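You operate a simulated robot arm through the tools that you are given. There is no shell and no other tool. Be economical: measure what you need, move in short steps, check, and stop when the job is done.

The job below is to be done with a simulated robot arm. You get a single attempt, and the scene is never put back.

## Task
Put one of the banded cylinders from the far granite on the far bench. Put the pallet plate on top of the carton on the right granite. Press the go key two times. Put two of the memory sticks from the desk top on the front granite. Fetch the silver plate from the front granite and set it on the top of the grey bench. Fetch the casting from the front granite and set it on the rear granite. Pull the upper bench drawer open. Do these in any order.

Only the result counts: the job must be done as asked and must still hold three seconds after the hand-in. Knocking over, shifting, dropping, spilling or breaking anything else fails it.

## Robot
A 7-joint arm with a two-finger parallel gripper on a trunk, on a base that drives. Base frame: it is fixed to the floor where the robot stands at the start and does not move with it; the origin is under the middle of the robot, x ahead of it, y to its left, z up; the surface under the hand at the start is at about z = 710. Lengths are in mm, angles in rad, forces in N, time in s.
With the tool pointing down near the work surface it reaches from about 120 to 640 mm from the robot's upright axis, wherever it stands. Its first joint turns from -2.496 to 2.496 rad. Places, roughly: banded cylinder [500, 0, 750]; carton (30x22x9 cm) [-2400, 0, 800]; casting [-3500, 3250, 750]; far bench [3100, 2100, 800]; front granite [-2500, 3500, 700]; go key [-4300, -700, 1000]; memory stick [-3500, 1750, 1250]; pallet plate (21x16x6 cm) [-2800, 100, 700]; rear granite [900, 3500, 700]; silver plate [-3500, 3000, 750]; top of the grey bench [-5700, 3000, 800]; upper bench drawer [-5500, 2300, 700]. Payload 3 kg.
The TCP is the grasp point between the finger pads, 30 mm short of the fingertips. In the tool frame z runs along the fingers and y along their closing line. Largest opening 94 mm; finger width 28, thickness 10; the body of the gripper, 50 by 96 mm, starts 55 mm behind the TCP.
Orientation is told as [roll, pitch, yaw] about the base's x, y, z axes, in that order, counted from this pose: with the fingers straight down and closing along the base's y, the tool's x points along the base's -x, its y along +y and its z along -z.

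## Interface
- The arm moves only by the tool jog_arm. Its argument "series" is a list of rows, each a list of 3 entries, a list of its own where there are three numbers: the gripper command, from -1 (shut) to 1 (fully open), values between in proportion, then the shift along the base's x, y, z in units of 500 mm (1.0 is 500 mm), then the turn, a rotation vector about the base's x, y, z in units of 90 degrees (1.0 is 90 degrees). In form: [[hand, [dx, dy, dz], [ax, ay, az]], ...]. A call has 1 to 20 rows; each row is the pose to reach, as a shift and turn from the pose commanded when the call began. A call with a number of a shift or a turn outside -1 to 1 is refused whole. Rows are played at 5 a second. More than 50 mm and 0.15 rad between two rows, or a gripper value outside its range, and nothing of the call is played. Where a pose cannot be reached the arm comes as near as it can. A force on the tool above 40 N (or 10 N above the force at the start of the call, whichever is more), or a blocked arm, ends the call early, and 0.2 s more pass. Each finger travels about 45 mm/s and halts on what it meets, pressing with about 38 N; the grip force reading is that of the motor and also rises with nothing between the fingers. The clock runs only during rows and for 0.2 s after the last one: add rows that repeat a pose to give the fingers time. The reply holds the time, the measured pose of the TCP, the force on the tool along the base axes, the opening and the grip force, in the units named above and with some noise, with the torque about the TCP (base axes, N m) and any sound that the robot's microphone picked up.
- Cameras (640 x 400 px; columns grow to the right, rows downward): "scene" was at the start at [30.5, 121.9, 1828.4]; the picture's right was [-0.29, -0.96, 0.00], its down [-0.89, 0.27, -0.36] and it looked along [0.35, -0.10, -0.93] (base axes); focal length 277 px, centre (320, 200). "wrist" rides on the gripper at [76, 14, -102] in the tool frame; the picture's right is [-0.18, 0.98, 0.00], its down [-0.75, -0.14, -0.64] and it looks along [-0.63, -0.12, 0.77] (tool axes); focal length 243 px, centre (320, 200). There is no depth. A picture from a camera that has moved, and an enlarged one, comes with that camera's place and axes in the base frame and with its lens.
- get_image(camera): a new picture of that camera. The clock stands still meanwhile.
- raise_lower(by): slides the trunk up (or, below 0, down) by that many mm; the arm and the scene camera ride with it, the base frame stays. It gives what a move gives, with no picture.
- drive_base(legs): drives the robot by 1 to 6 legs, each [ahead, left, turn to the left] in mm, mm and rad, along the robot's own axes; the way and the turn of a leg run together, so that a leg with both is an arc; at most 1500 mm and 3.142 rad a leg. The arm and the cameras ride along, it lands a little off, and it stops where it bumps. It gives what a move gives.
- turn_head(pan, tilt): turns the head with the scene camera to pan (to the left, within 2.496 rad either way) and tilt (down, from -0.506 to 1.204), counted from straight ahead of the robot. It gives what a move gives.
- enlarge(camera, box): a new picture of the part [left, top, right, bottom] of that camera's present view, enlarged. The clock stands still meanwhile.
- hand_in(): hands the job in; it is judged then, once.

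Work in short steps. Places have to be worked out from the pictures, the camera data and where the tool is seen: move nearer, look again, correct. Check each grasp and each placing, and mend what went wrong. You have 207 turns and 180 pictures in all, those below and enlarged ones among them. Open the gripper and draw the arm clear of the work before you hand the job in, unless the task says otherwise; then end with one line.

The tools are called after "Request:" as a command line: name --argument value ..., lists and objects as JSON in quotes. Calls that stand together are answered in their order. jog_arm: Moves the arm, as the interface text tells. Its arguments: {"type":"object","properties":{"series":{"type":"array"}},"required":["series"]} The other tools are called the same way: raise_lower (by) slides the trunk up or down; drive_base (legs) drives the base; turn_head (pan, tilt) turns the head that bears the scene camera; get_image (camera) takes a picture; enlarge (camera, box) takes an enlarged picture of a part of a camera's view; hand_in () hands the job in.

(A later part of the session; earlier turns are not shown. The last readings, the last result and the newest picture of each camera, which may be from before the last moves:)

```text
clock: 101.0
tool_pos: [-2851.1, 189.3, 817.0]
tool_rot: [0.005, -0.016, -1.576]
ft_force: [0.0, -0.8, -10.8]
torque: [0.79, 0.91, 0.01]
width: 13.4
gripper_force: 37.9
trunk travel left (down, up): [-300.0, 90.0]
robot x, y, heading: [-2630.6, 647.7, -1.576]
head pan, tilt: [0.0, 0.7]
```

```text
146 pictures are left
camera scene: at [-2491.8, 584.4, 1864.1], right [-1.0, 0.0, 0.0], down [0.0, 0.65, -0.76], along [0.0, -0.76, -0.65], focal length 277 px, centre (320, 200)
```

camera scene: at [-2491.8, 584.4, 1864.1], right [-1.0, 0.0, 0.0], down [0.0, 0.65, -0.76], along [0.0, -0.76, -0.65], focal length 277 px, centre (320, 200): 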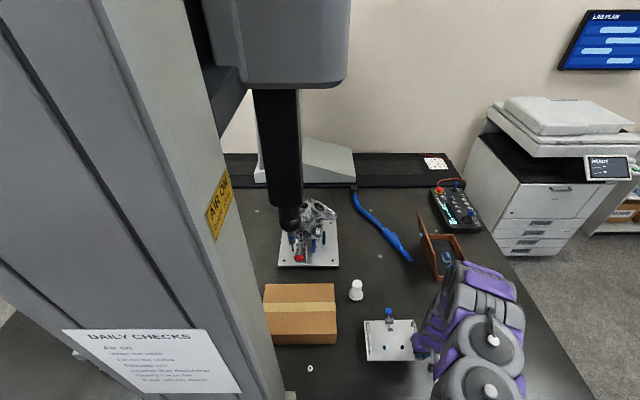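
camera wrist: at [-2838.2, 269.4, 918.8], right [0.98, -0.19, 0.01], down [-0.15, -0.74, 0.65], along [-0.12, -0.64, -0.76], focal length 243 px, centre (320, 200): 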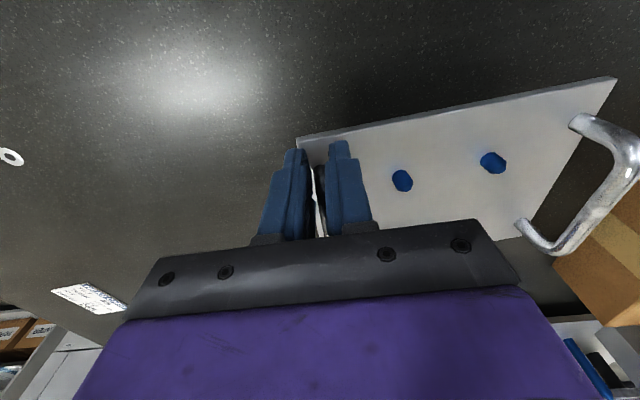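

The plate is held and nearly level. I raise it to TCP z≈905 and shift slowly toward the carton (target TCP about (-2506, 93)).

Request:
jog_arm --series '[[-1, [0, 0, 0.04], [0, 0, 0]], [-1, [0, 0, 0.09], [0, 0, 0]], [-1, [0, 0, 0.14], [0, 0, 0]], [-1, [0, 0, 0.18], [0, 0, 0]], [-1, [0.03, -0.008, 0.18], [0, 0, 0]], [-1, [0.08, -0.022, 0.18], [0, 0, 0]], [-1, [0.13, -0.036, 0.18], [0, 0, 0]], [-1, [0.19, -0.053, 0.18], [0, 0, 0]], [-1, [0.25, -0.07, 0.18], [0, 0, 0]], [-1, [0.31, -0.086, 0.18], [0, 0, 0]], [-1, [0.37, -0.103, 0.18], [0, 0, 0]], [-1, [0.43, -0.12, 0.18], [0, 0, 0]], [-1, [0.49, -0.136, 0.18], [0, 0, 0]], [-1, [0.55, -0.153, 0.18], [0, 0, 0]], [-1, [0.61, -0.17, 0.18], [0, 0, 0]], [-1, [0.66, -0.184, 0.18], [0, 0, 0]], [-1, [0.69, -0.192, 0.18], [0, 0, 0]], [-1, [0.69, -0.192, 0.18], [0, 0, 0]]]'

Request:
get_image --camera "wrist"

Request:
get_image --camera "scene"

```text
clock: 104.8
tool_pos: [-2501.9, 92.1, 908.5]
tool_rot: [0.002, -0.019, -1.575]
ft_force: [0.2, -0.2, 0.2]
torque: [0.0, 0.02, -0.01]
width: 0.0
gripper_force: 33.4
trunk travel left (down, up): [-300.0, 90.0]
robot x, y, heading: [-2632.8, 646.7, -1.574]
head pan, tilt: [0.0, 0.7]
```

```text
145 pictures are left
camera wrist: at [-2489.9, 172.6, 1009.3], right [0.98, -0.19, 0.01], down [-0.15, -0.74, 0.66], along [-0.12, -0.64, -0.76], focal length 243 px, centre (320, 200)
```

wrist: 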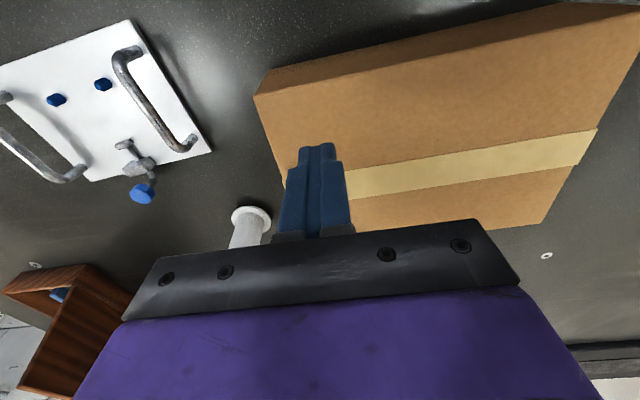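

```text
144 pictures are left
camera scene: at [-2485.9, 585.8, 1863.8], right [-1.0, 0.0, 0.0], down [0.0, 0.65, -0.76], along [0.0, -0.76, -0.65], focal length 277 px, centre (320, 200)
```

scene: 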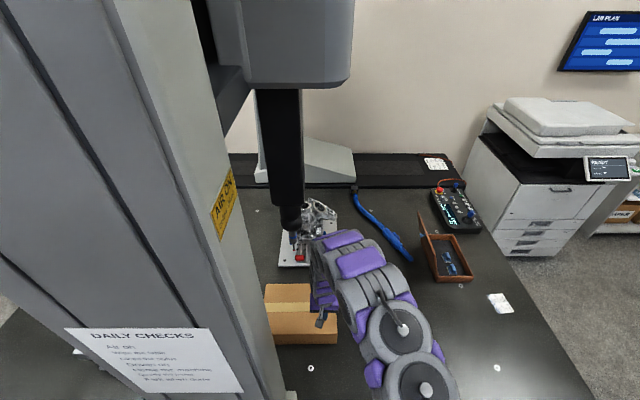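

The plate slipped from the corner grip early on and dropped flat, upright, almost where it was. The mid-bar grip held well, so I'll let it hang from the bar and lay it down in an arc onto the carton. First I shift the base a little for reach.

Request:
drive_base --legs '[[22, 42, 0.0]]'

Request:
enlarge --camera "wrist" --box '[0, 0, 260, 220]'

```text
clock: 105.7
tool_pos: [-2481.2, 69.7, 909.7]
tool_rot: [0.02, -0.016, -1.582]
ft_force: [0.3, 0.0, -0.4]
torque: [0.02, -0.01, 0.01]
width: 0.0
gripper_force: 33.0
trunk travel left (down, up): [-300.0, 90.0]
robot x, y, heading: [-2593.9, 626.5, -1.572]
head pan, tilt: [0.0, 0.7]
```

```text
1.82 times, centred on (130, 110) of wrist
camera zoom: at [-2469.9, 149.8, 1010.9], right [0.98, -0.19, 0.02], down [-0.16, -0.74, 0.65], along [-0.11, -0.64, -0.76], focal length 441 px, centre (666, 364)
```

zoom: 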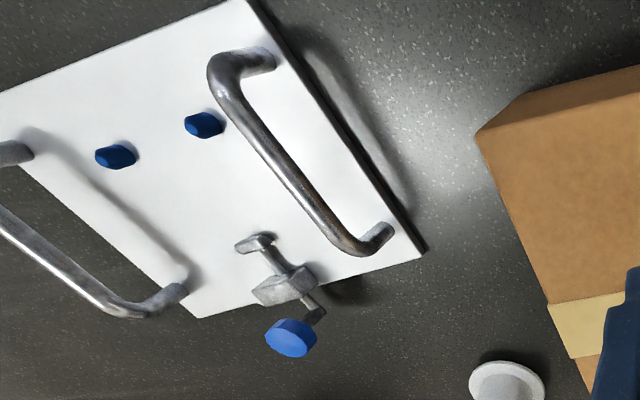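

The plate is intact. I go above the left bar's middle, at about (-2847, 118).

Request:
jog_arm --series '[[-1, [-0.09, 0.012, 0], [0, 0, 0]], [-1, [-0.18, 0.024, 0], [0, 0, 0]], [-1, [-0.27, 0.036, 0], [0, 0, 0]], [-1, [-0.36, 0.048, 0], [0, 0, 0]], [-1, [-0.45, 0.06, 0], [0, 0, 0]], [0, [-0.54, 0.072, 0], [0, 0, 0]], [0, [-0.63, 0.084, 0], [0, 0, 0]], [0, [-0.71, 0.094, -0.02], [0, 0, 0]], [0, [-0.732, 0.096, -0.06], [0, 0, 0]], [0, [-0.732, 0.096, -0.1], [0, 0, 0]], [0, [-0.732, 0.096, -0.1], [0, 0, 0]]]'

Request:
get_image --camera "wrist"

```text
clock: 108.1
tool_pos: [-2841.6, 119.3, 862.2]
tool_rot: [0.014, -0.019, -1.579]
ft_force: [0.3, -1.0, 0.1]
torque: [0.06, 0.0, 0.01]
width: 47.2
gripper_force: 0.2
trunk travel left (down, up): [-300.0, 90.0]
robot x, y, heading: [-2594.9, 623.8, -1.572]
head pan, tilt: [0.0, 0.7]
```

```text
142 pictures are left
camera wrist: at [-2828.7, 200.0, 963.2], right [0.98, -0.19, 0.02], down [-0.16, -0.74, 0.65], along [-0.11, -0.64, -0.76], focal length 243 px, centre (320, 200)
```

wrist: 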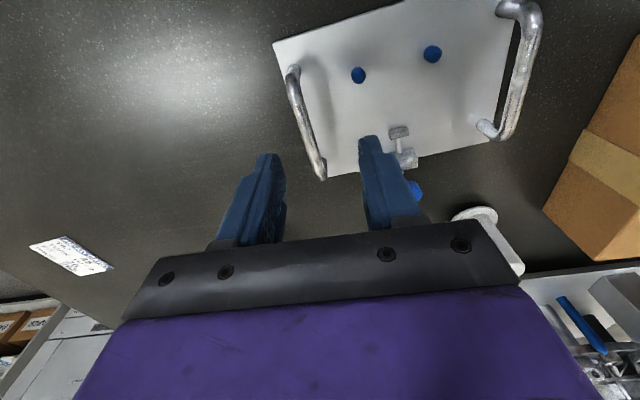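

Bar middle works out at (-2852, 112). I correct and go down to it, then close.

Request:
jog_arm --series '[[0, [-0.02, -0.014, -0.06], [0, 0, 0]], [0, [-0.02, -0.014, -0.12], [0, 0, 0]], [0, [-0.02, -0.014, -0.17], [0, 0, 0]], [0, [-0.02, -0.014, -0.208], [0, 0, 0]], [0, [-0.02, -0.014, -0.208], [0, 0, 0]], [-1, [-0.02, -0.014, -0.208], [0, 0, 0]], [-1, [-0.02, -0.014, -0.208], [0, 0, 0]], [-1, [-0.02, -0.014, -0.208], [0, 0, 0]], [-1, [-0.02, -0.014, -0.208], [0, 0, 0]], [-1, [-0.02, -0.014, -0.208], [0, 0, 0]], [-1, [-0.02, -0.014, -0.208], [0, 0, 0]], [-1, [-0.02, -0.014, -0.208], [0, 0, 0]]]'

Request:
get_image --camera "wrist"

```text
clock: 110.7
tool_pos: [-2858.5, 112.3, 757.2]
tool_rot: [0.017, -0.021, -1.581]
ft_force: [-6.8, -0.2, 7.4]
torque: [-0.47, 0.0, -0.09]
width: 16.2
gripper_force: 37.1
trunk travel left (down, up): [-300.0, 90.0]
robot x, y, heading: [-2590.5, 625.8, -1.572]
head pan, tilt: [0.0, 0.7]
```

```text
141 pictures are left
camera wrist: at [-2846.4, 193.5, 857.7], right [0.98, -0.19, 0.02], down [-0.16, -0.74, 0.66], along [-0.11, -0.65, -0.75], focal length 243 px, centre (320, 200)
```

wrist: 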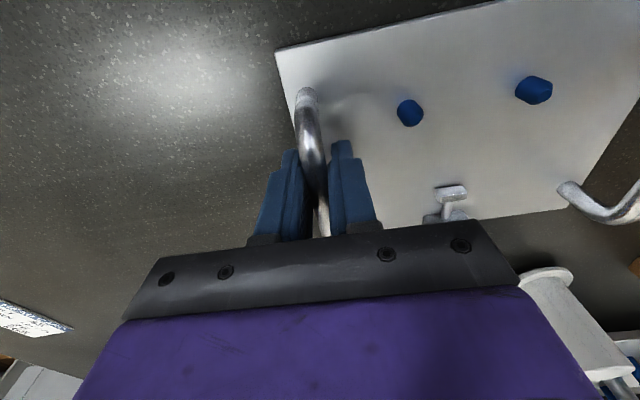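

The grip is on mid-bar. I raise the bar on an arc about the plate's far edge so it pivots up rather than drags.

Request:
jog_arm --series '[[-1, [0.01, 0, 0.03], [0, 0, 0]], [-1, [0.023, 0, 0.063], [0, 0, 0]], [-1, [0.038, 0, 0.093], [0, 0, 0]], [-1, [0.056, 0, 0.122], [0, 0, 0]], [-1, [0.077, 0, 0.149], [0, 0, 0]], [-1, [0.1, 0, 0.172], [0, 0, 0]], [-1, [0.1, 0, 0.172], [0, 0, 0]]]'

Request:
get_image --camera "wrist"

```text
clock: 112.3
tool_pos: [-2806.9, 113.6, 841.8]
tool_rot: [0.019, -0.019, -1.579]
ft_force: [0.0, -0.1, -5.9]
torque: [-0.14, -0.05, 0.05]
width: 16.3
gripper_force: 38.3
trunk travel left (down, up): [-300.0, 90.0]
robot x, y, heading: [-2595.1, 623.4, -1.571]
head pan, tilt: [0.0, 0.7]
```

```text
140 pictures are left
camera wrist: at [-2794.8, 193.2, 942.7], right [0.98, -0.19, 0.02], down [-0.16, -0.74, 0.65], along [-0.11, -0.64, -0.76], focal length 243 px, centre (320, 200)
```

wrist: 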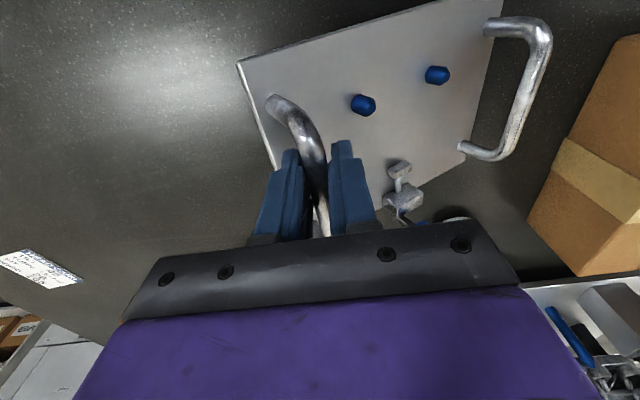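

It pivots cleanly with a steady grip. I continue the arc and then lift until it hangs free.

Request:
jog_arm --series '[[-1, [0.026, 0, 0.022], [0, 0, 0]], [-1, [0.052, 0, 0.044], [0, 0, 0]], [-1, [0.08, 0, 0.062], [0, 0, 0]], [-1, [0.11, 0, 0.078], [0, 0, 0]], [-1, [0.14, 0, 0.09], [0, 0, 0]], [-1, [0.17, 0, 0.1], [0, 0, 0]], [-1, [0.19, 0, 0.11], [0, 0, 0]], [-1, [0.19, 0, 0.12], [0, 0, 0]], [-1, [0.19, 0, 0.14], [0, 0, 0]], [-1, [0.19, 0, 0.16], [0, 0, 0]], [-1, [0.19, 0, 0.19], [0, 0, 0]], [-1, [0.19, 0, 0.19], [0, 0, 0]]]'

Request:
get_image --camera "wrist"

Request:
get_image --camera "scene"

```text
clock: 114.9
tool_pos: [-2712.6, 113.4, 938.2]
tool_rot: [0.018, -0.02, -1.58]
ft_force: [0.3, 0.0, -10.8]
torque: [0.2, 0.06, -0.04]
width: 11.5
gripper_force: 37.9
trunk travel left (down, up): [-300.0, 90.0]
robot x, y, heading: [-2589.7, 627.8, -1.573]
head pan, tilt: [0.0, 0.7]
```

```text
139 pictures are left
camera wrist: at [-2700.4, 193.3, 1039.1], right [0.98, -0.19, 0.02], down [-0.16, -0.74, 0.65], along [-0.11, -0.64, -0.76], focal length 243 px, centre (320, 200)
```

wrist: 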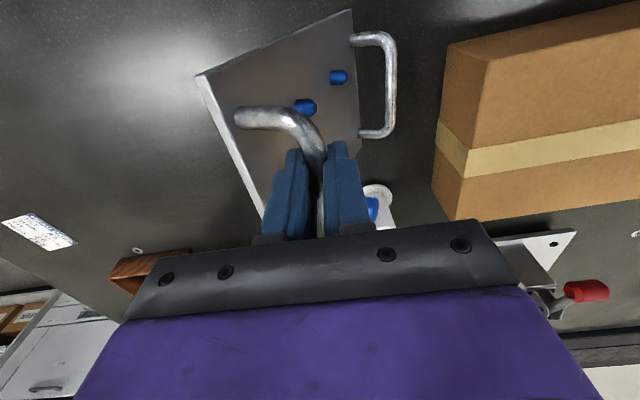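

```text
138 pictures are left
camera scene: at [-2453.3, 561.2, 1864.0], right [-1.0, 0.0, 0.0], down [0.0, 0.65, -0.76], along [0.0, -0.76, -0.65], focal length 277 px, centre (320, 200)
```

scene: 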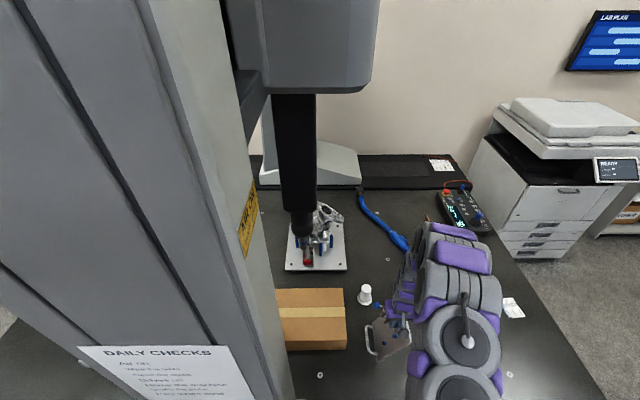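

It hangs freely at 10.8 N with little torque. I raise it to z≈1035 and move slowly over the carton.

Request:
jog_arm --series '[[-1, [0, 0, 0.03], [0, 0, 0]], [-1, [0, 0, 0.07], [0, 0, 0]], [-1, [0, 0, 0.11], [0, 0, 0]], [-1, [0, 0, 0.15], [0, 0, 0]], [-1, [0, 0, 0.18], [0, 0, 0]], [-1, [0, 0, 0.195], [0, 0, 0]], [-1, [0.02, -0.005, 0.195], [0, 0, 0]], [-1, [0.05, -0.012, 0.195], [0, 0, 0]], [-1, [0.09, -0.022, 0.195], [0, 0, 0]], [-1, [0.13, -0.031, 0.195], [0, 0, 0]], [-1, [0.17, -0.04, 0.195], [0, 0, 0]], [-1, [0.21, -0.05, 0.195], [0, 0, 0]], [-1, [0.25, -0.06, 0.195], [0, 0, 0]], [-1, [0.29, -0.07, 0.195], [0, 0, 0]], [-1, [0.33, -0.08, 0.195], [0, 0, 0]], [-1, [0.36, -0.088, 0.195], [0, 0, 0]], [-1, [0.38, -0.093, 0.195], [0, 0, 0]], [-1, [0.38, -0.093, 0.195], [0, 0, 0]]]'

Request:
get_image --camera "wrist"

```text
clock: 118.7
tool_pos: [-2522.0, 66.2, 1034.5]
tool_rot: [0.016, -0.018, -1.579]
ft_force: [0.3, 0.3, -10.6]
torque: [0.16, 0.05, 0.02]
width: 11.7
gripper_force: 37.8
trunk travel left (down, up): [-300.0, 90.0]
robot x, y, heading: [-2595.8, 627.5, -1.575]
head pan, tilt: [0.0, 0.7]
```

```text
137 pictures are left
camera wrist: at [-2508.7, 146.7, 1136.5], right [0.98, -0.19, 0.02], down [-0.16, -0.74, 0.65], along [-0.11, -0.64, -0.76], focal length 243 px, centre (320, 200)
```

wrist: 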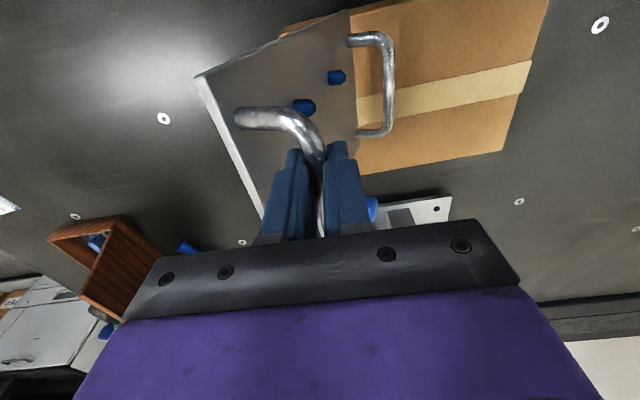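

Still steady. I move the rest of the way (to x ≈ -2390, y ≈ 42) and look before lowering.

Request:
jog_arm --series '[[-1, [0.03, -0.005, 0], [0, 0, 0]], [-1, [0.07, -0.012, 0], [0, 0, 0]], [-1, [0.11, -0.02, 0], [0, 0, 0]], [-1, [0.15, -0.028, 0], [0, 0, 0]], [-1, [0.19, -0.036, 0], [0, 0, 0]], [-1, [0.23, -0.042, 0], [0, 0, 0]], [-1, [0.255, -0.046, 0], [0, 0, 0]], [-1, [0.264, -0.048, 0], [0, 0, 0]], [-1, [0.264, -0.048, -0.02], [0, 0, 0]], [-1, [0.264, -0.048, -0.04], [0, 0, 0]], [-1, [0.264, -0.048, -0.04], [0, 0, 0]]]'

Request:
get_image --camera "wrist"

Request:
get_image --camera "scene"

```text
clock: 120.7
tool_pos: [-2452.8, 46.1, 1030.6]
tool_rot: [-0.016, 0.006, -1.604]
ft_force: [1.9, 4.1, -12.3]
torque: [0.77, -0.52, 0.31]
width: 11.4
gripper_force: 34.3
trunk travel left (down, up): [-300.0, 90.0]
robot x, y, heading: [-2617.6, 601.1, -1.658]
head pan, tilt: [0.0, 0.7]
stopped in row 9: the arm was blocked; the commanded pose is now the measured one
```

```text
136 pictures are left
camera wrist: at [-2434.9, 123.0, 1133.6], right [0.98, -0.22, -0.02], down [-0.16, -0.75, 0.64], along [-0.15, -0.62, -0.77], focal length 243 px, centre (320, 200)
```

wrist: 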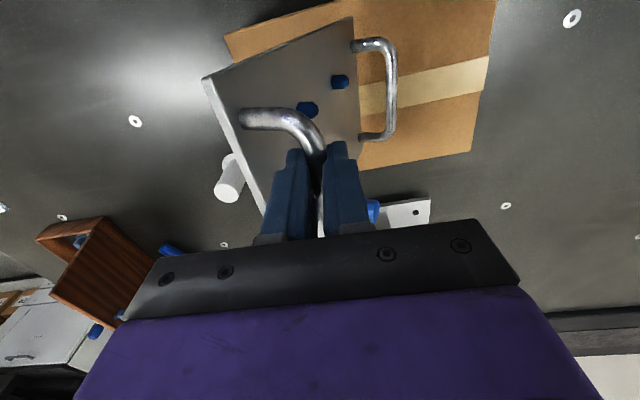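

```text
135 pictures are left
camera scene: at [-2638.1, 593.8, 1876.0], right [-0.99, 0.09, -0.09], down [0.12, 0.62, -0.78], along [-0.01, -0.78, -0.62], focal length 277 px, centre (320, 200)
```

scene: 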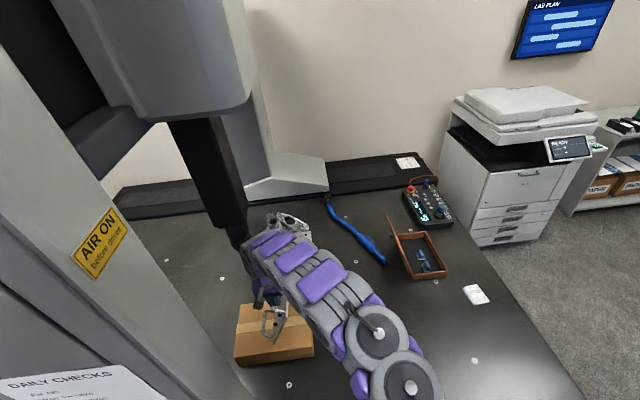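

The arm has pressed against something (the column) and the robot was pushed and leans a little. I back off in -x at once.

Request:
jog_arm --series '[[-1, [-0.03, 0.004, 0], [0, 0, 0]], [-1, [-0.06, 0.008, 0], [0, 0, 0]], [-1, [-0.09, 0.012, 0], [0, 0, 0]], [-1, [-0.12, 0.016, 0], [0, 0, 0]], [-1, [-0.12, 0.016, 0], [0, 0, 0]], [-1, [-0.12, 0.016, 0], [0, 0, 0]]]'

Request:
get_image --camera "scene"

```text
clock: 121.0
tool_pos: [-2439.6, 115.5, 989.4]
tool_rot: [-0.028, 0.202, -1.538]
ft_force: [-39.6, -2.6, 97.1]
torque: [-1.43, 2.64, -0.39]
width: 18.4
gripper_force: 37.1
trunk travel left (down, up): [-300.0, 90.0]
robot x, y, heading: [-2613.9, 604.8, -1.655]
head pan, tilt: [0.0, 0.7]
stopped in row 1: the arm was blocked; the commanded pose is now the measured one
```

```text
134 pictures are left
camera scene: at [-2810.4, 590.9, 1889.7], right [-0.98, 0.08, -0.18], down [0.19, 0.62, -0.76], along [0.05, -0.78, -0.62], focal length 277 px, centre (320, 200)
```

scene: 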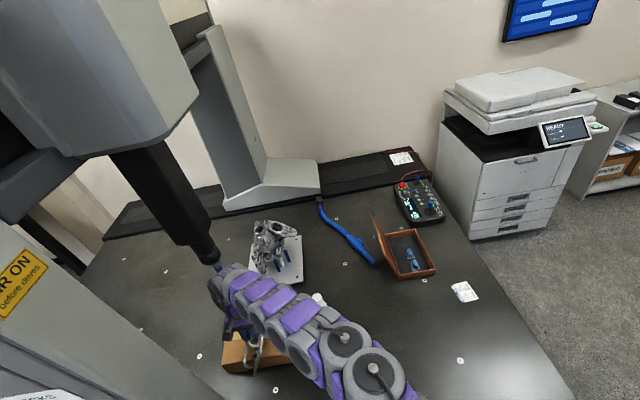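

The robot leans further and the plate presses on the carton. I lift the tool straight up to unload it and let the robot settle.

Request:
jog_arm --series '[[-1, [0, 0, 0.04], [0, 0, 0]], [-1, [0, 0, 0.08], [0, 0, 0]], [-1, [0, 0, 0.12], [0, 0, 0]]]'

Request:
get_image --camera "scene"

```text
clock: 121.3
tool_pos: [-2484.9, 84.0, 987.1]
tool_rot: [-0.315, 0.155, -1.816]
ft_force: [-6.2, 0.1, -15.0]
torque: [0.52, 0.05, -0.2]
width: 16.0
gripper_force: 37.8
trunk travel left (down, up): [-300.0, 90.0]
robot x, y, heading: [-2623.0, 615.9, -1.632]
head pan, tilt: [0.0, 0.7]
stopped in row 1: the arm was blocked; the commanded pose is now the measured one
```

```text
133 pictures are left
camera scene: at [-2743.1, 621.7, 1880.3], right [-0.99, 0.06, -0.14], down [0.15, 0.61, -0.78], along [0.04, -0.79, -0.61], focal length 277 px, centre (320, 200)
```

scene: 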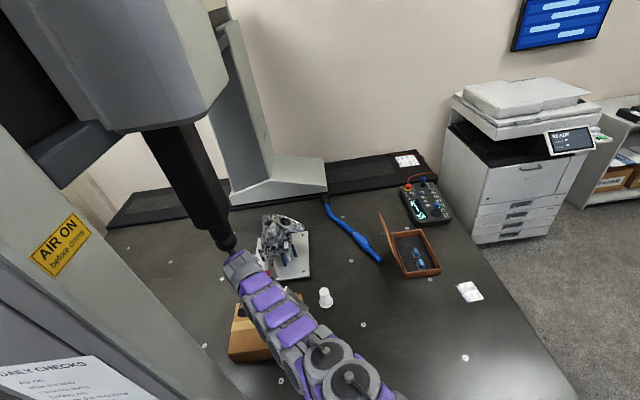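

It is settling back, and the plate is still held. I hold still to let it right itself.

Request:
turn_head --pan 0.0 --tilt 0.72

Request:
get_image --camera "scene"

```text
clock: 121.9
tool_pos: [-2238.2, 78.0, 895.0]
tool_rot: [-0.244, 0.227, -1.562]
ft_force: [20.2, -34.9, 111.7]
torque: [-3.88, 19.57, 7.48]
width: 16.2
gripper_force: 37.9
trunk travel left (down, up): [-300.0, 90.0]
robot x, y, heading: [-2606.3, 600.9, -1.665]
head pan, tilt: [0.0, 0.721]
```

```text
132 pictures are left
camera scene: at [-2482.3, 502.8, 1868.3], right [-1.0, 0.09, 0.0], down [0.06, 0.67, -0.74], along [-0.07, -0.74, -0.67], focal length 277 px, centre (320, 200)
```

scene: 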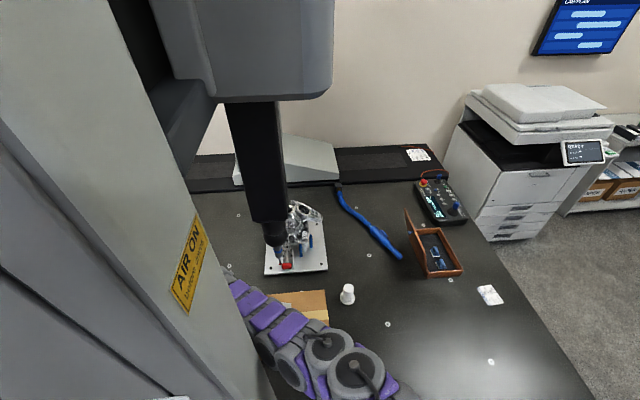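

The robot is upright again but the tool is pressed down at the carton's far end. I command a small upward move to unload it.

Request:
jog_arm --series '[[-1, [0, 0, 0.02], [0, 0, 0]]]'

Request:
get_image --camera "wrist"

```text
clock: 122.3
tool_pos: [-2258.4, 120.1, 909.8]
tool_rot: [-0.2, 0.248, -1.507]
ft_force: [12.5, 1.0, 27.7]
torque: [0.34, 2.92, -0.06]
width: 16.2
gripper_force: 37.8
trunk travel left (down, up): [-300.0, 90.0]
robot x, y, heading: [-2620.4, 604.6, -1.648]
head pan, tilt: [0.0, 0.721]
```

```text
131 pictures are left
camera wrist: at [-2227.6, 173.7, 1023.7], right [0.97, -0.07, -0.24], down [0.05, -0.89, 0.45], along [-0.24, -0.45, -0.86], focal length 243 px, centre (320, 200)
```

wrist: 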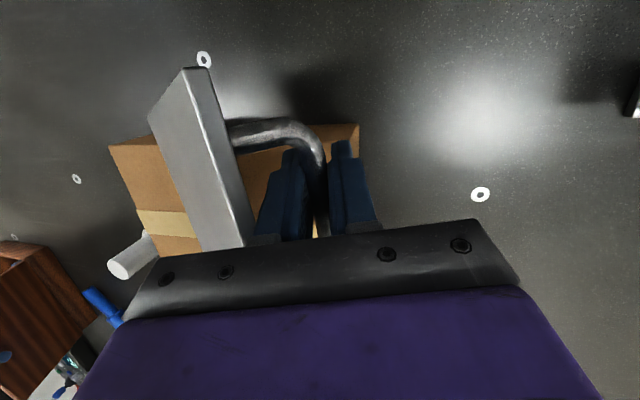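

The tool is now at (-2258, 120, 910) with the plate's lower edge resting on the carton. I lift gently in small rows.

Request:
jog_arm --series '[[-1, [0, 0, 0.02], [0, 0, 0]], [-1, [0, 0, 0.04], [0, 0, 0]], [-1, [-0.01, 0, 0.06], [0, 0, 0]], [-1, [-0.02, 0, 0.08], [0, 0, 0]], [-1, [-0.03, 0, 0.1], [0, 0, 0]]]'

Request:
get_image --camera "wrist"

Request:
get_image --camera "scene"

```text
clock: 123.5
tool_pos: [-2276.8, 112.6, 959.1]
tool_rot: [-0.207, 0.25, -1.517]
ft_force: [-1.3, 0.0, -5.8]
torque: [0.37, -0.04, 0.04]
width: 16.2
gripper_force: 38.4
trunk travel left (down, up): [-300.0, 90.0]
robot x, y, heading: [-2615.8, 606.7, -1.65]
head pan, tilt: [0.0, 0.721]
```

```text
130 pictures are left
camera wrist: at [-2246.0, 166.9, 1072.8], right [0.97, -0.08, -0.24], down [0.04, -0.89, 0.45], along [-0.25, -0.45, -0.86], focal length 243 px, centre (320, 200)
```

wrist: 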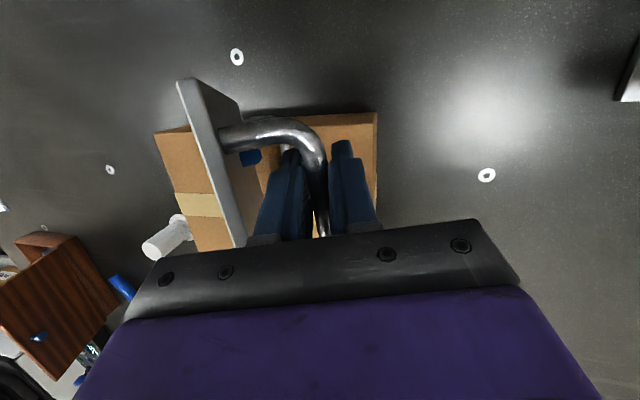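

```text
129 pictures are left
camera scene: at [-2487.7, 537.7, 1863.5], right [-1.0, 0.08, 0.0], down [0.05, 0.66, -0.75], along [-0.06, -0.75, -0.66], focal length 277 px, centre (320, 200)
```

scene: 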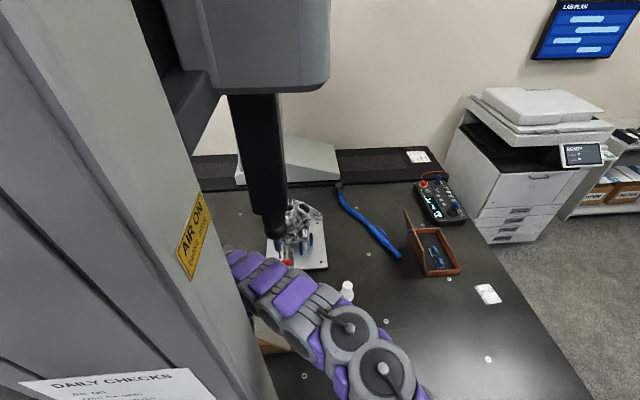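

Triangulating the CMM probe gives its tip at about (-2404, 37, 1260–1300): right above the carton. That is what the wrist hit, not the column. I leave by lifting slightly, then going toward the robot (+y) and around it.

Request:
jog_arm --series '[[-1, [0, 0, 0.03], [0, 0, 0]], [-1, [0, 0, 0.06], [0, 0, 0]], [-1, [0, 0.01, 0.085], [0, 0, 0]], [-1, [-0.02, 0.04, 0.09], [0, 0, 0]], [-1, [-0.05, 0.07, 0.09], [0, 0, 0]], [-1, [-0.08, 0.1, 0.09], [0, 0, 0]], [-1, [-0.08, 0.1, 0.09], [0, 0, 0]]]'

Request:
get_image --camera "scene"

Request:
get_image --camera "wrist"

```text
clock: 125.1
tool_pos: [-2321.5, 154.9, 1005.3]
tool_rot: [-0.198, 0.252, -1.52]
ft_force: [1.1, 0.7, -11.1]
torque: [0.24, 0.11, 0.03]
width: 16.0
gripper_force: 37.8
trunk travel left (down, up): [-300.0, 90.0]
robot x, y, heading: [-2619.0, 607.9, -1.651]
head pan, tilt: [0.0, 0.721]
```

```text
128 pictures are left
camera scene: at [-2514.4, 512.7, 1864.5], right [-1.0, 0.08, -0.02], down [0.06, 0.67, -0.74], along [-0.05, -0.74, -0.67], focal length 277 px, centre (320, 200)
```

scene: 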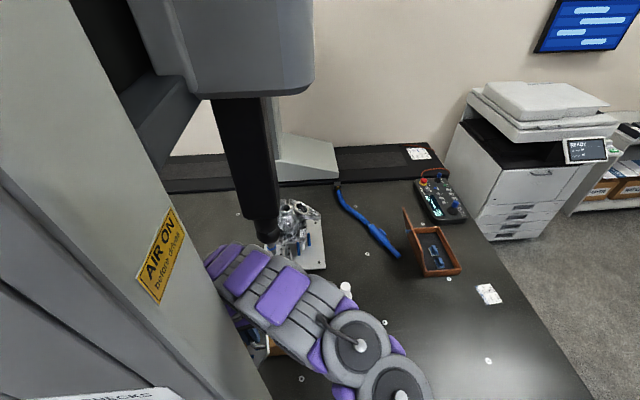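

```text
127 pictures are left
camera wrist: at [-2291.0, 208.6, 1119.3], right [0.97, -0.08, -0.23], down [0.03, -0.89, 0.45], along [-0.25, -0.44, -0.86], focal length 243 px, centre (320, 200)
```

wrist: 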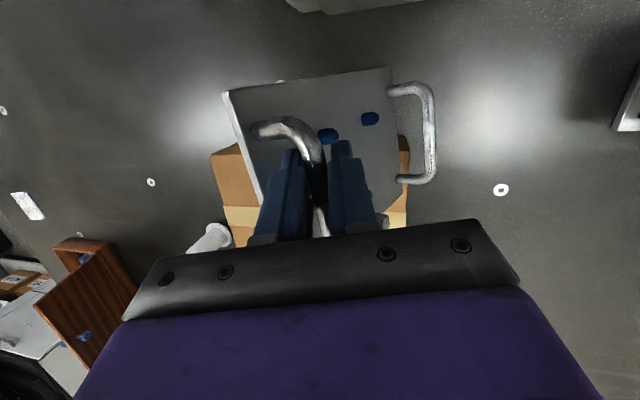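

The plate hangs freely again (11 N). I carry on to -x, staying at y ≈ 210, clear of the probe.

Request:
jog_arm --series '[[-1, [-0.04, 0.04, 0], [0, 0, 0]], [-1, [-0.09, 0.08, 0], [0, 0, 0]], [-1, [-0.14, 0.1, 0], [0, 0, 0]], [-1, [-0.19, 0.11, 0], [0, 0, 0]], [-1, [-0.24, 0.11, 0], [0, 0, 0]], [-1, [-0.29, 0.11, 0], [0, 0, 0]], [-1, [-0.34, 0.11, 0], [0, 0, 0]], [-1, [-0.36, 0.11, 0], [0, 0, 0]], [-1, [-0.36, 0.11, 0], [0, 0, 0]]]'

Request:
get_image --camera "scene"

```text
clock: 127.1
tool_pos: [-2503.0, 216.3, 1005.1]
tool_rot: [-0.2, 0.247, -1.515]
ft_force: [-1.4, -0.5, -11.9]
torque: [0.27, 0.09, -0.01]
width: 15.5
gripper_force: 37.7
trunk travel left (down, up): [-300.0, 90.0]
robot x, y, heading: [-2621.5, 609.4, -1.645]
head pan, tilt: [0.0, 0.721]
```

```text
126 pictures are left
camera scene: at [-2495.0, 537.6, 1863.5], right [-1.0, 0.08, -0.01], down [0.06, 0.66, -0.75], along [-0.06, -0.75, -0.66], focal length 277 px, centre (320, 200)
```

scene: 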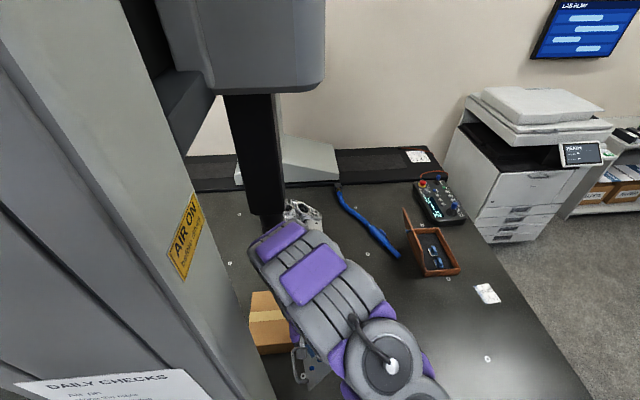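

The carton is still in place. I'll lay the plate back down on the free granite beside the carton, then re-grip with the hand tilted toward the robot so the wrist stays clear of the probe. First I move over the free area and lower until just above it.

Request:
jog_arm --series '[[-1, [-0.05, -0.01, 0], [0, 0, 0]], [-1, [-0.11, -0.02, 0], [0, 0, 0]], [-1, [-0.17, -0.03, 0], [0, 0, 0]], [-1, [-0.23, -0.04, 0], [0, 0, 0]], [-1, [-0.28, -0.05, 0], [0, 0, 0]], [-1, [-0.28, -0.05, -0.05], [0, 0, 0]], [-1, [-0.28, -0.05, -0.1], [0, 0, 0]], [-1, [-0.28, -0.05, -0.15], [0, 0, 0]], [-1, [-0.28, -0.05, -0.18], [0, 0, 0]], [-1, [-0.28, -0.05, -0.18], [0, 0, 0]]]'

Request:
get_image --camera "wrist"

```text
clock: 129.3
tool_pos: [-2638.2, 192.3, 913.4]
tool_rot: [-0.206, 0.25, -1.517]
ft_force: [-0.2, 0.5, -11.5]
torque: [0.26, 0.03, 0.01]
width: 15.7
gripper_force: 37.6
trunk travel left (down, up): [-300.0, 90.0]
robot x, y, heading: [-2620.3, 611.4, -1.653]
head pan, tilt: [0.0, 0.721]
```

```text
125 pictures are left
camera wrist: at [-2606.3, 245.2, 1027.3], right [0.97, -0.08, -0.24], down [0.04, -0.89, 0.45], along [-0.25, -0.45, -0.86], focal length 243 px, centre (320, 200)
```

wrist: 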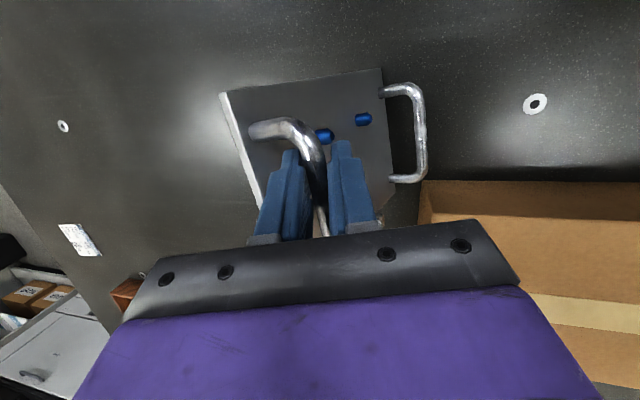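

Ready above the granite. I lower to edge contact and lay the plate down along the arc.

Request:
jog_arm --series '[[-1, [0, 0, -0.015], [0, 0, 0]], [-1, [0, 0, -0.028], [0, 0, 0]], [-1, [-0.04, 0, -0.041], [0, 0, 0]], [-1, [-0.082, 0, -0.056], [0, 0, 0]], [-1, [-0.111, 0, -0.072], [0, 0, 0]], [-1, [-0.14, 0, -0.09], [0, 0, 0]], [-1, [-0.166, 0, -0.112], [0, 0, 0]], [-1, [-0.192, 0, -0.134], [0, 0, 0]], [-1, [-0.214, 0, -0.159], [0, 0, 0]], [-1, [-0.236, 0, -0.184], [0, 0, 0]], [-1, [-0.252, 0, -0.213], [0, 0, 0]], [-1, [-0.268, 0, -0.242], [0, 0, 0]], [-1, [-0.278, 0, -0.268], [0, 0, 0]], [-1, [-0.278, 0, -0.268], [0, 0, 0]]]'

Request:
get_image --camera "wrist"

```text
clock: 130.0
tool_pos: [-2635.7, 189.3, 905.5]
tool_rot: [-0.211, 0.244, -1.517]
ft_force: [-5.3, -6.3, 25.6]
torque: [1.2, 0.41, 0.15]
width: 16.2
gripper_force: 37.8
trunk travel left (down, up): [-300.0, 90.0]
robot x, y, heading: [-2619.4, 608.6, -1.65]
head pan, tilt: [0.0, 0.721]
stopped in row 3: the force on the tool passed its limit at 64 N (the readings are from after the stop); the commanded pose is now the measured one
```

```text
124 pictures are left
camera wrist: at [-2603.1, 244.3, 1018.4], right [0.97, -0.08, -0.24], down [0.05, -0.89, 0.46], along [-0.25, -0.45, -0.85], focal length 243 px, centre (320, 200)
```

wrist: 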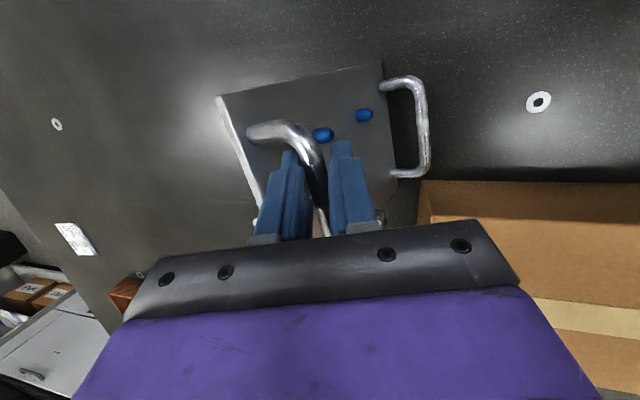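

Edge contact at TCP z ≈ 906. I relieve slightly and follow the arc in finer rows, with -x leading.

Request:
jog_arm --series '[[-1, [-0.01, 0, 0.008], [0, 0, 0]], [-1, [-0.035, 0, 0.006], [0, 0, 0]], [-1, [-0.06, 0, 0.0], [0, 0, 0]], [-1, [-0.085, 0, -0.009], [0, 0, 0]], [-1, [-0.113, 0, -0.025], [0, 0, 0]], [-1, [-0.142, 0, -0.044], [0, 0, 0]], [-1, [-0.168, 0, -0.065], [0, 0, 0]], [-1, [-0.194, 0, -0.089], [0, 0, 0]], [-1, [-0.216, 0, -0.114], [0, 0, 0]], [-1, [-0.236, 0, -0.139], [0, 0, 0]], [-1, [-0.254, 0, -0.168], [0, 0, 0]], [-1, [-0.27, 0, -0.197], [0, 0, 0]], [-1, [-0.28, 0, -0.225], [0, 0, 0]], [-1, [-0.28, 0, -0.225], [0, 0, 0]]]'

Request:
get_image --camera "wrist"

```text
clock: 131.1
tool_pos: [-2683.9, 186.5, 898.5]
tool_rot: [-0.216, 0.235, -1.516]
ft_force: [-8.4, -7.0, 23.0]
torque: [0.94, 0.45, 0.18]
width: 16.2
gripper_force: 38.0
trunk travel left (down, up): [-300.0, 90.0]
robot x, y, heading: [-2618.7, 609.5, -1.648]
head pan, tilt: [0.0, 0.721]
stopped in row 5: the force on the tool passed its limit at 50 N (the readings are from after the stop); the commanded pose is now the measured one
```

```text
123 pictures are left
camera wrist: at [-2651.2, 242.6, 1011.7], right [0.97, -0.08, -0.25], down [0.05, -0.88, 0.46], along [-0.26, -0.46, -0.85], focal length 243 px, centre (320, 200)
```

wrist: 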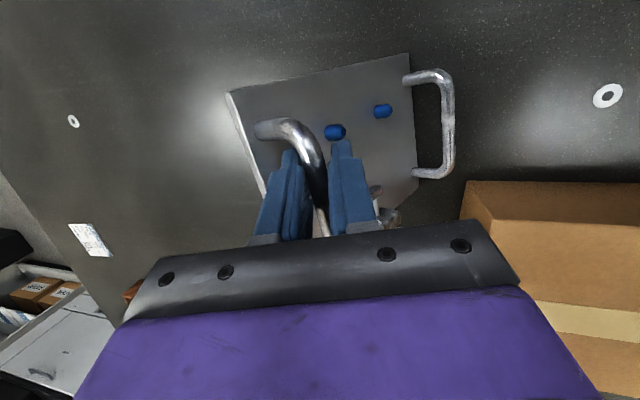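

The plate is opening out as wanted. I continue the arc from here, with a bit more relief.

Request:
jog_arm --series '[[-1, [-0.02, 0, 0.008], [0, 0, 0]], [-1, [-0.044, 0, 0.0], [0, 0, 0]], [-1, [-0.074, 0, -0.014], [0, 0, 0]], [-1, [-0.102, 0, -0.032], [0, 0, 0]], [-1, [-0.13, 0, -0.054], [0, 0, 0]], [-1, [-0.156, 0, -0.078], [0, 0, 0]], [-1, [-0.18, 0, -0.104], [0, 0, 0]], [-1, [-0.2, 0, -0.13], [0, 0, 0]], [-1, [-0.218, 0, -0.158], [0, 0, 0]], [-1, [-0.232, 0, -0.188], [0, 0, 0]], [-1, [-0.244, 0, -0.216], [0, 0, 0]], [-1, [-0.25, 0, -0.24], [0, 0, 0]], [-1, [-0.25, 0, -0.24], [0, 0, 0]]]'

Request:
get_image --camera "wrist"

```text
clock: 133.9
tool_pos: [-2808.3, 187.0, 778.5]
tool_rot: [-0.216, 0.239, -1.516]
ft_force: [-0.1, 0.8, -5.0]
torque: [0.23, 0.06, -0.05]
width: 15.7
gripper_force: 38.2
trunk travel left (down, up): [-300.0, 90.0]
robot x, y, heading: [-2617.7, 604.7, -1.65]
head pan, tilt: [0.0, 0.721]
```

```text
122 pictures are left
camera wrist: at [-2775.7, 242.3, 890.0], right [0.97, -0.08, -0.25], down [0.05, -0.89, 0.46], along [-0.26, -0.46, -0.85], focal length 243 px, centre (320, 200)
```

wrist: 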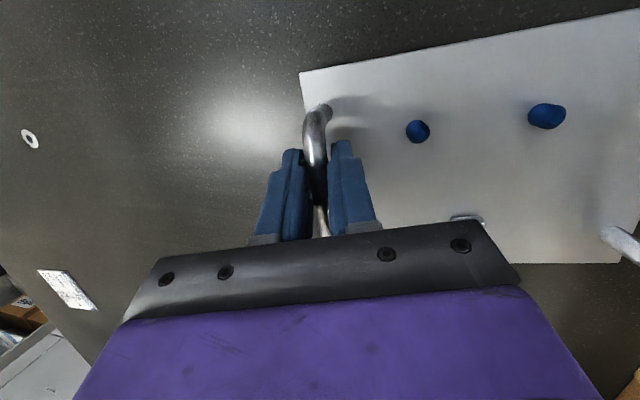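

Nearly flat. I lower the last bit, release, rise, and tilt the hand 0.6 rad toward the robot for a new grip.

Request:
jog_arm --series '[[-1, [-0.004, 0, -0.014], [0, 0, 0]], [-1, [-0.006, 0, -0.024], [0, 0, 0]], [0.1, [-0.006, 0, -0.024], [0, 0, 0]], [0.1, [-0.006, 0, -0.024], [0, 0, 0]], [0.1, [-0.006, 0, -0.024], [0, 0, 0]], [0.1, [-0.006, 0, -0.024], [0, 0, 0]], [0.1, [-0.006, 0, 0.05], [0, 0, 0]], [0.1, [-0.006, 0, 0.12], [0, 0, 0]], [0.1, [-0.006, 0, 0.2], [0, 0, 0]], [0.1, [-0.006, 0, 0.2], [-0.075, -0.02, 0.001]], [0.1, [-0.006, 0, 0.2], [-0.15, -0.04, 0.002]], [0.1, [-0.006, 0, 0.2], [-0.226, -0.06, 0.003]], [0.1, [-0.006, 0, 0.2], [-0.3, -0.08, 0.004]], [0.1, [-0.006, 0, 0.2], [-0.377, -0.1, 0.005]], [0.1, [-0.006, 0, 0.2], [-0.452, -0.12, 0.006]], [0.1, [-0.006, 0, 0.2], [-0.528, -0.139, 0.007]], [0.1, [-0.006, 0, 0.2], [-0.528, -0.139, 0.007]]]'

Request:
get_image --camera "wrist"

Request:
get_image --camera "scene"

```text
clock: 137.5
tool_pos: [-2811.7, 187.4, 879.1]
tool_rot: [-0.033, -0.605, -1.543]
ft_force: [-0.9, -0.2, -0.1]
torque: [0.01, 0.0, -0.03]
width: 51.5
gripper_force: 0.1
trunk travel left (down, up): [-300.0, 90.0]
robot x, y, heading: [-2617.6, 605.6, -1.649]
head pan, tilt: [0.0, 0.721]
```

```text
121 pictures are left
camera wrist: at [-2798.2, 310.5, 919.5], right [0.99, -0.14, 0.08], down [-0.11, -0.26, 0.96], along [-0.12, -0.96, -0.27], focal length 243 px, centre (320, 200)
```

wrist: 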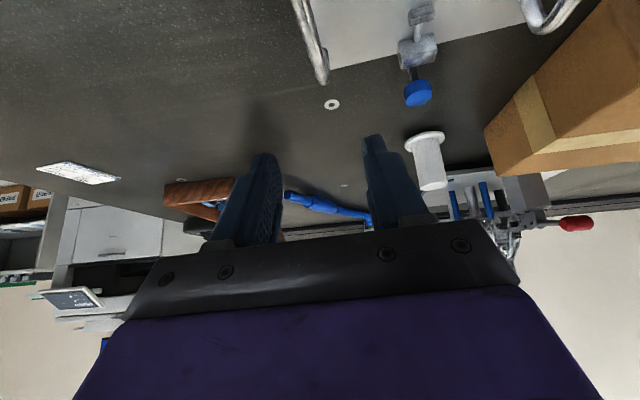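

```text
120 pictures are left
camera scene: at [-2494.6, 538.4, 1863.9], right [-1.0, 0.08, -0.01], down [0.06, 0.66, -0.75], along [-0.06, -0.75, -0.66], focal length 277 px, centre (320, 200)
```

scene: 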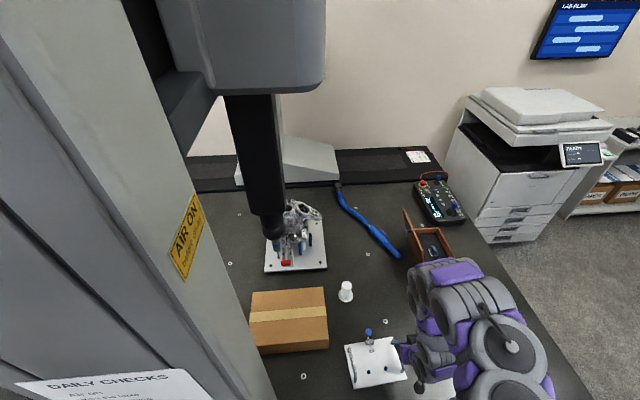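

The hand tilts well and the bar's middle is at about (-2811, 187). I descend onto it and close.

Request:
jog_arm --series '[[0.0, [0, 0, -0.08], [0, 0, 0]], [0.0, [0, 0, -0.15], [0, 0, 0]], [0.0, [0, 0, -0.2], [0, 0, 0]], [0.0, [0, 0, -0.238], [0, 0, 0]], [0.0, [0, 0, -0.238], [0, 0, 0]], [-1, [0, 0, -0.238], [0, 0, 0]], [-1, [0, 0, -0.238], [0, 0, 0]], [-1, [0, 0, -0.238], [0, 0, 0]], [-1, [0, 0, -0.238], [0, 0, 0]], [-1, [0, 0, -0.238], [0, 0, 0]], [-1, [0, 0, -0.238], [0, 0, 0]]]'

Request:
get_image --camera "wrist"

```text
clock: 139.9
tool_pos: [-2812.3, 188.8, 759.1]
tool_rot: [-0.033, -0.603, -1.543]
ft_force: [-4.2, 0.3, 5.0]
torque: [0.09, 0.02, 0.46]
width: 16.1
gripper_force: 37.7
trunk travel left (down, up): [-300.0, 90.0]
robot x, y, heading: [-2619.7, 608.6, -1.653]
head pan, tilt: [0.0, 0.721]
```

```text
119 pictures are left
camera wrist: at [-2799.0, 311.9, 799.5], right [0.99, -0.14, 0.08], down [-0.11, -0.26, 0.96], along [-0.12, -0.96, -0.27], focal length 243 px, centre (320, 200)
```

wrist: 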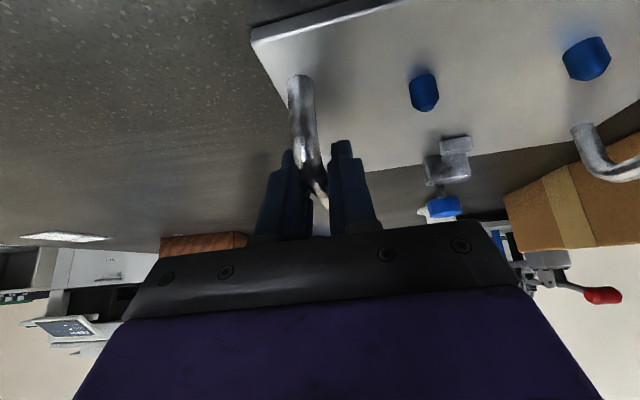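

Good grip. I raise it along the pivoting arc again until it hangs free.

Request:
jog_arm --series '[[-1, [0.01, 0, 0.03], [0, 0, 0]], [-1, [0.023, 0, 0.063], [0, 0, 0]], [-1, [0.038, 0, 0.093], [0, 0, 0]], [-1, [0.056, 0, 0.122], [0, 0, 0]], [-1, [0.077, 0, 0.149], [0, 0, 0]], [-1, [0.1, 0, 0.172], [0, 0, 0]], [-1, [0.126, 0, 0.196], [0, 0, 0]], [-1, [0.152, 0, 0.218], [0, 0, 0]], [-1, [0.18, 0, 0.236], [0, 0, 0]], [-1, [0.21, 0, 0.252], [0, 0, 0]], [-1, [0.24, 0, 0.264], [0, 0, 0]], [-1, [0.27, 0, 0.276], [0, 0, 0]], [-1, [0.29, 0, 0.29], [0, 0, 0]], [-1, [0.29, 0, 0.31], [0, 0, 0]], [-1, [0.29, 0, 0.35], [0, 0, 0]], [-1, [0.29, 0, 0.4], [0, 0, 0]], [-1, [0.29, 0, 0.45], [0, 0, 0]], [-1, [0.29, 0, 0.49], [0, 0, 0]], [-1, [0.29, 0, 0.49], [0, 0, 0]]]'

Request:
get_image --camera "wrist"

Request:
get_image --camera "scene"

```text
clock: 143.9
tool_pos: [-2674.4, 146.3, 976.3]
tool_rot: [-0.032, -0.601, -1.543]
ft_force: [-0.9, 0.3, -10.3]
torque: [0.23, 0.02, -0.01]
width: 15.8
gripper_force: 37.9
out of reach, approached as far as the arm can: row 15, 16, 17, 18, 19
trunk travel left (down, up): [-300.0, 90.0]
robot x, y, heading: [-2617.5, 608.5, -1.651]
head pan, tilt: [0.0, 0.721]
```

```text
118 pictures are left
camera wrist: at [-2660.8, 268.7, 1017.0], right [0.99, -0.14, 0.08], down [-0.11, -0.26, 0.96], along [-0.12, -0.96, -0.27], focal length 243 px, centre (320, 200)
```

wrist: 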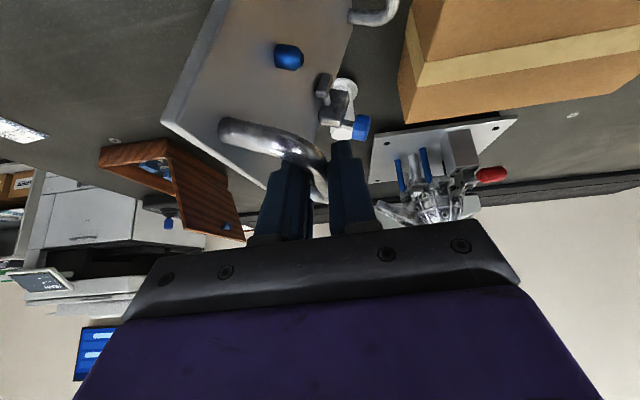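

```text
117 pictures are left
camera scene: at [-2494.4, 537.6, 1863.9], right [-1.0, 0.08, -0.01], down [0.06, 0.66, -0.75], along [-0.06, -0.75, -0.66], focal length 277 px, centre (320, 200)
```

scene: 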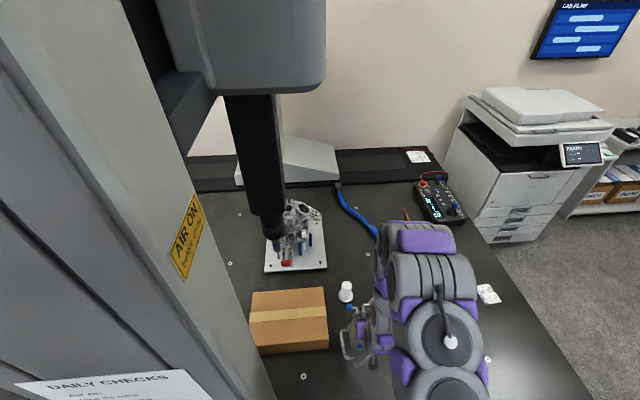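

It hangs freely at 10.3 N; the arm is at its inner reach limit at this height, so I raise the trunk instead.

Request:
raise_lower --by 50

Request:
jog_arm --series '[[-1, [0.03, -0.01, 0], [0, 0, 0]], [-1, [0.07, -0.025, 0], [0, 0, 0]], [-1, [0.11, -0.04, 0], [0, 0, 0]], [-1, [0.15, -0.055, 0], [0, 0, 0]], [-1, [0.19, -0.07, 0], [0, 0, 0]], [-1, [0.23, -0.085, 0], [0, 0, 0]], [-1, [0.27, -0.1, 0], [0, 0, 0]], [-1, [0.31, -0.115, 0], [0, 0, 0]], [-1, [0.35, -0.13, 0], [0, 0, 0]], [-1, [0.38, -0.14, 0], [0, 0, 0]], [-1, [0.38, -0.14, 0], [0, 0, 0]]]'

Request:
get_image --camera "scene"

```text
clock: 144.8
tool_pos: [-2674.1, 144.1, 1025.6]
tool_rot: [-0.034, -0.6, -1.543]
ft_force: [0.2, 0.9, -10.6]
torque: [0.23, 0.0, 0.04]
width: 15.7
gripper_force: 38.0
trunk travel left (down, up): [-350.0, 40.0]
robot x, y, heading: [-2617.7, 606.1, -1.654]
head pan, tilt: [0.0, 0.721]
```

```text
clock: 147.2
tool_pos: [-2483.9, 75.0, 1025.3]
tool_rot: [-0.033, -0.6, -1.543]
ft_force: [0.1, 0.7, -10.4]
torque: [0.2, 0.04, 0.0]
width: 16.0
gripper_force: 37.7
trunk travel left (down, up): [-350.0, 40.0]
robot x, y, heading: [-2618.5, 608.9, -1.652]
head pan, tilt: [0.0, 0.721]
```

```text
116 pictures are left
camera scene: at [-2491.7, 536.6, 1913.8], right [-1.0, 0.08, 0.0], down [0.06, 0.66, -0.75], along [-0.06, -0.75, -0.66], focal length 277 px, centre (320, 200)
```

scene: 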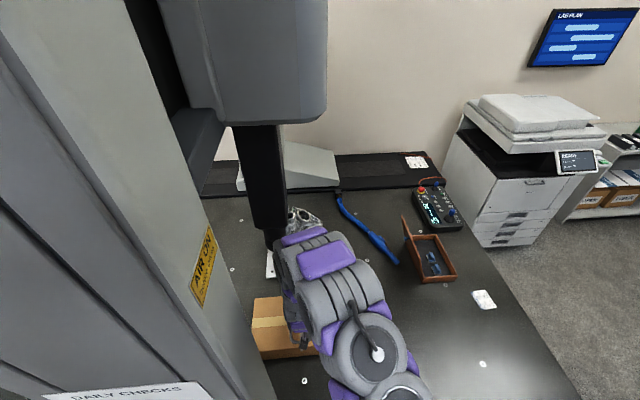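

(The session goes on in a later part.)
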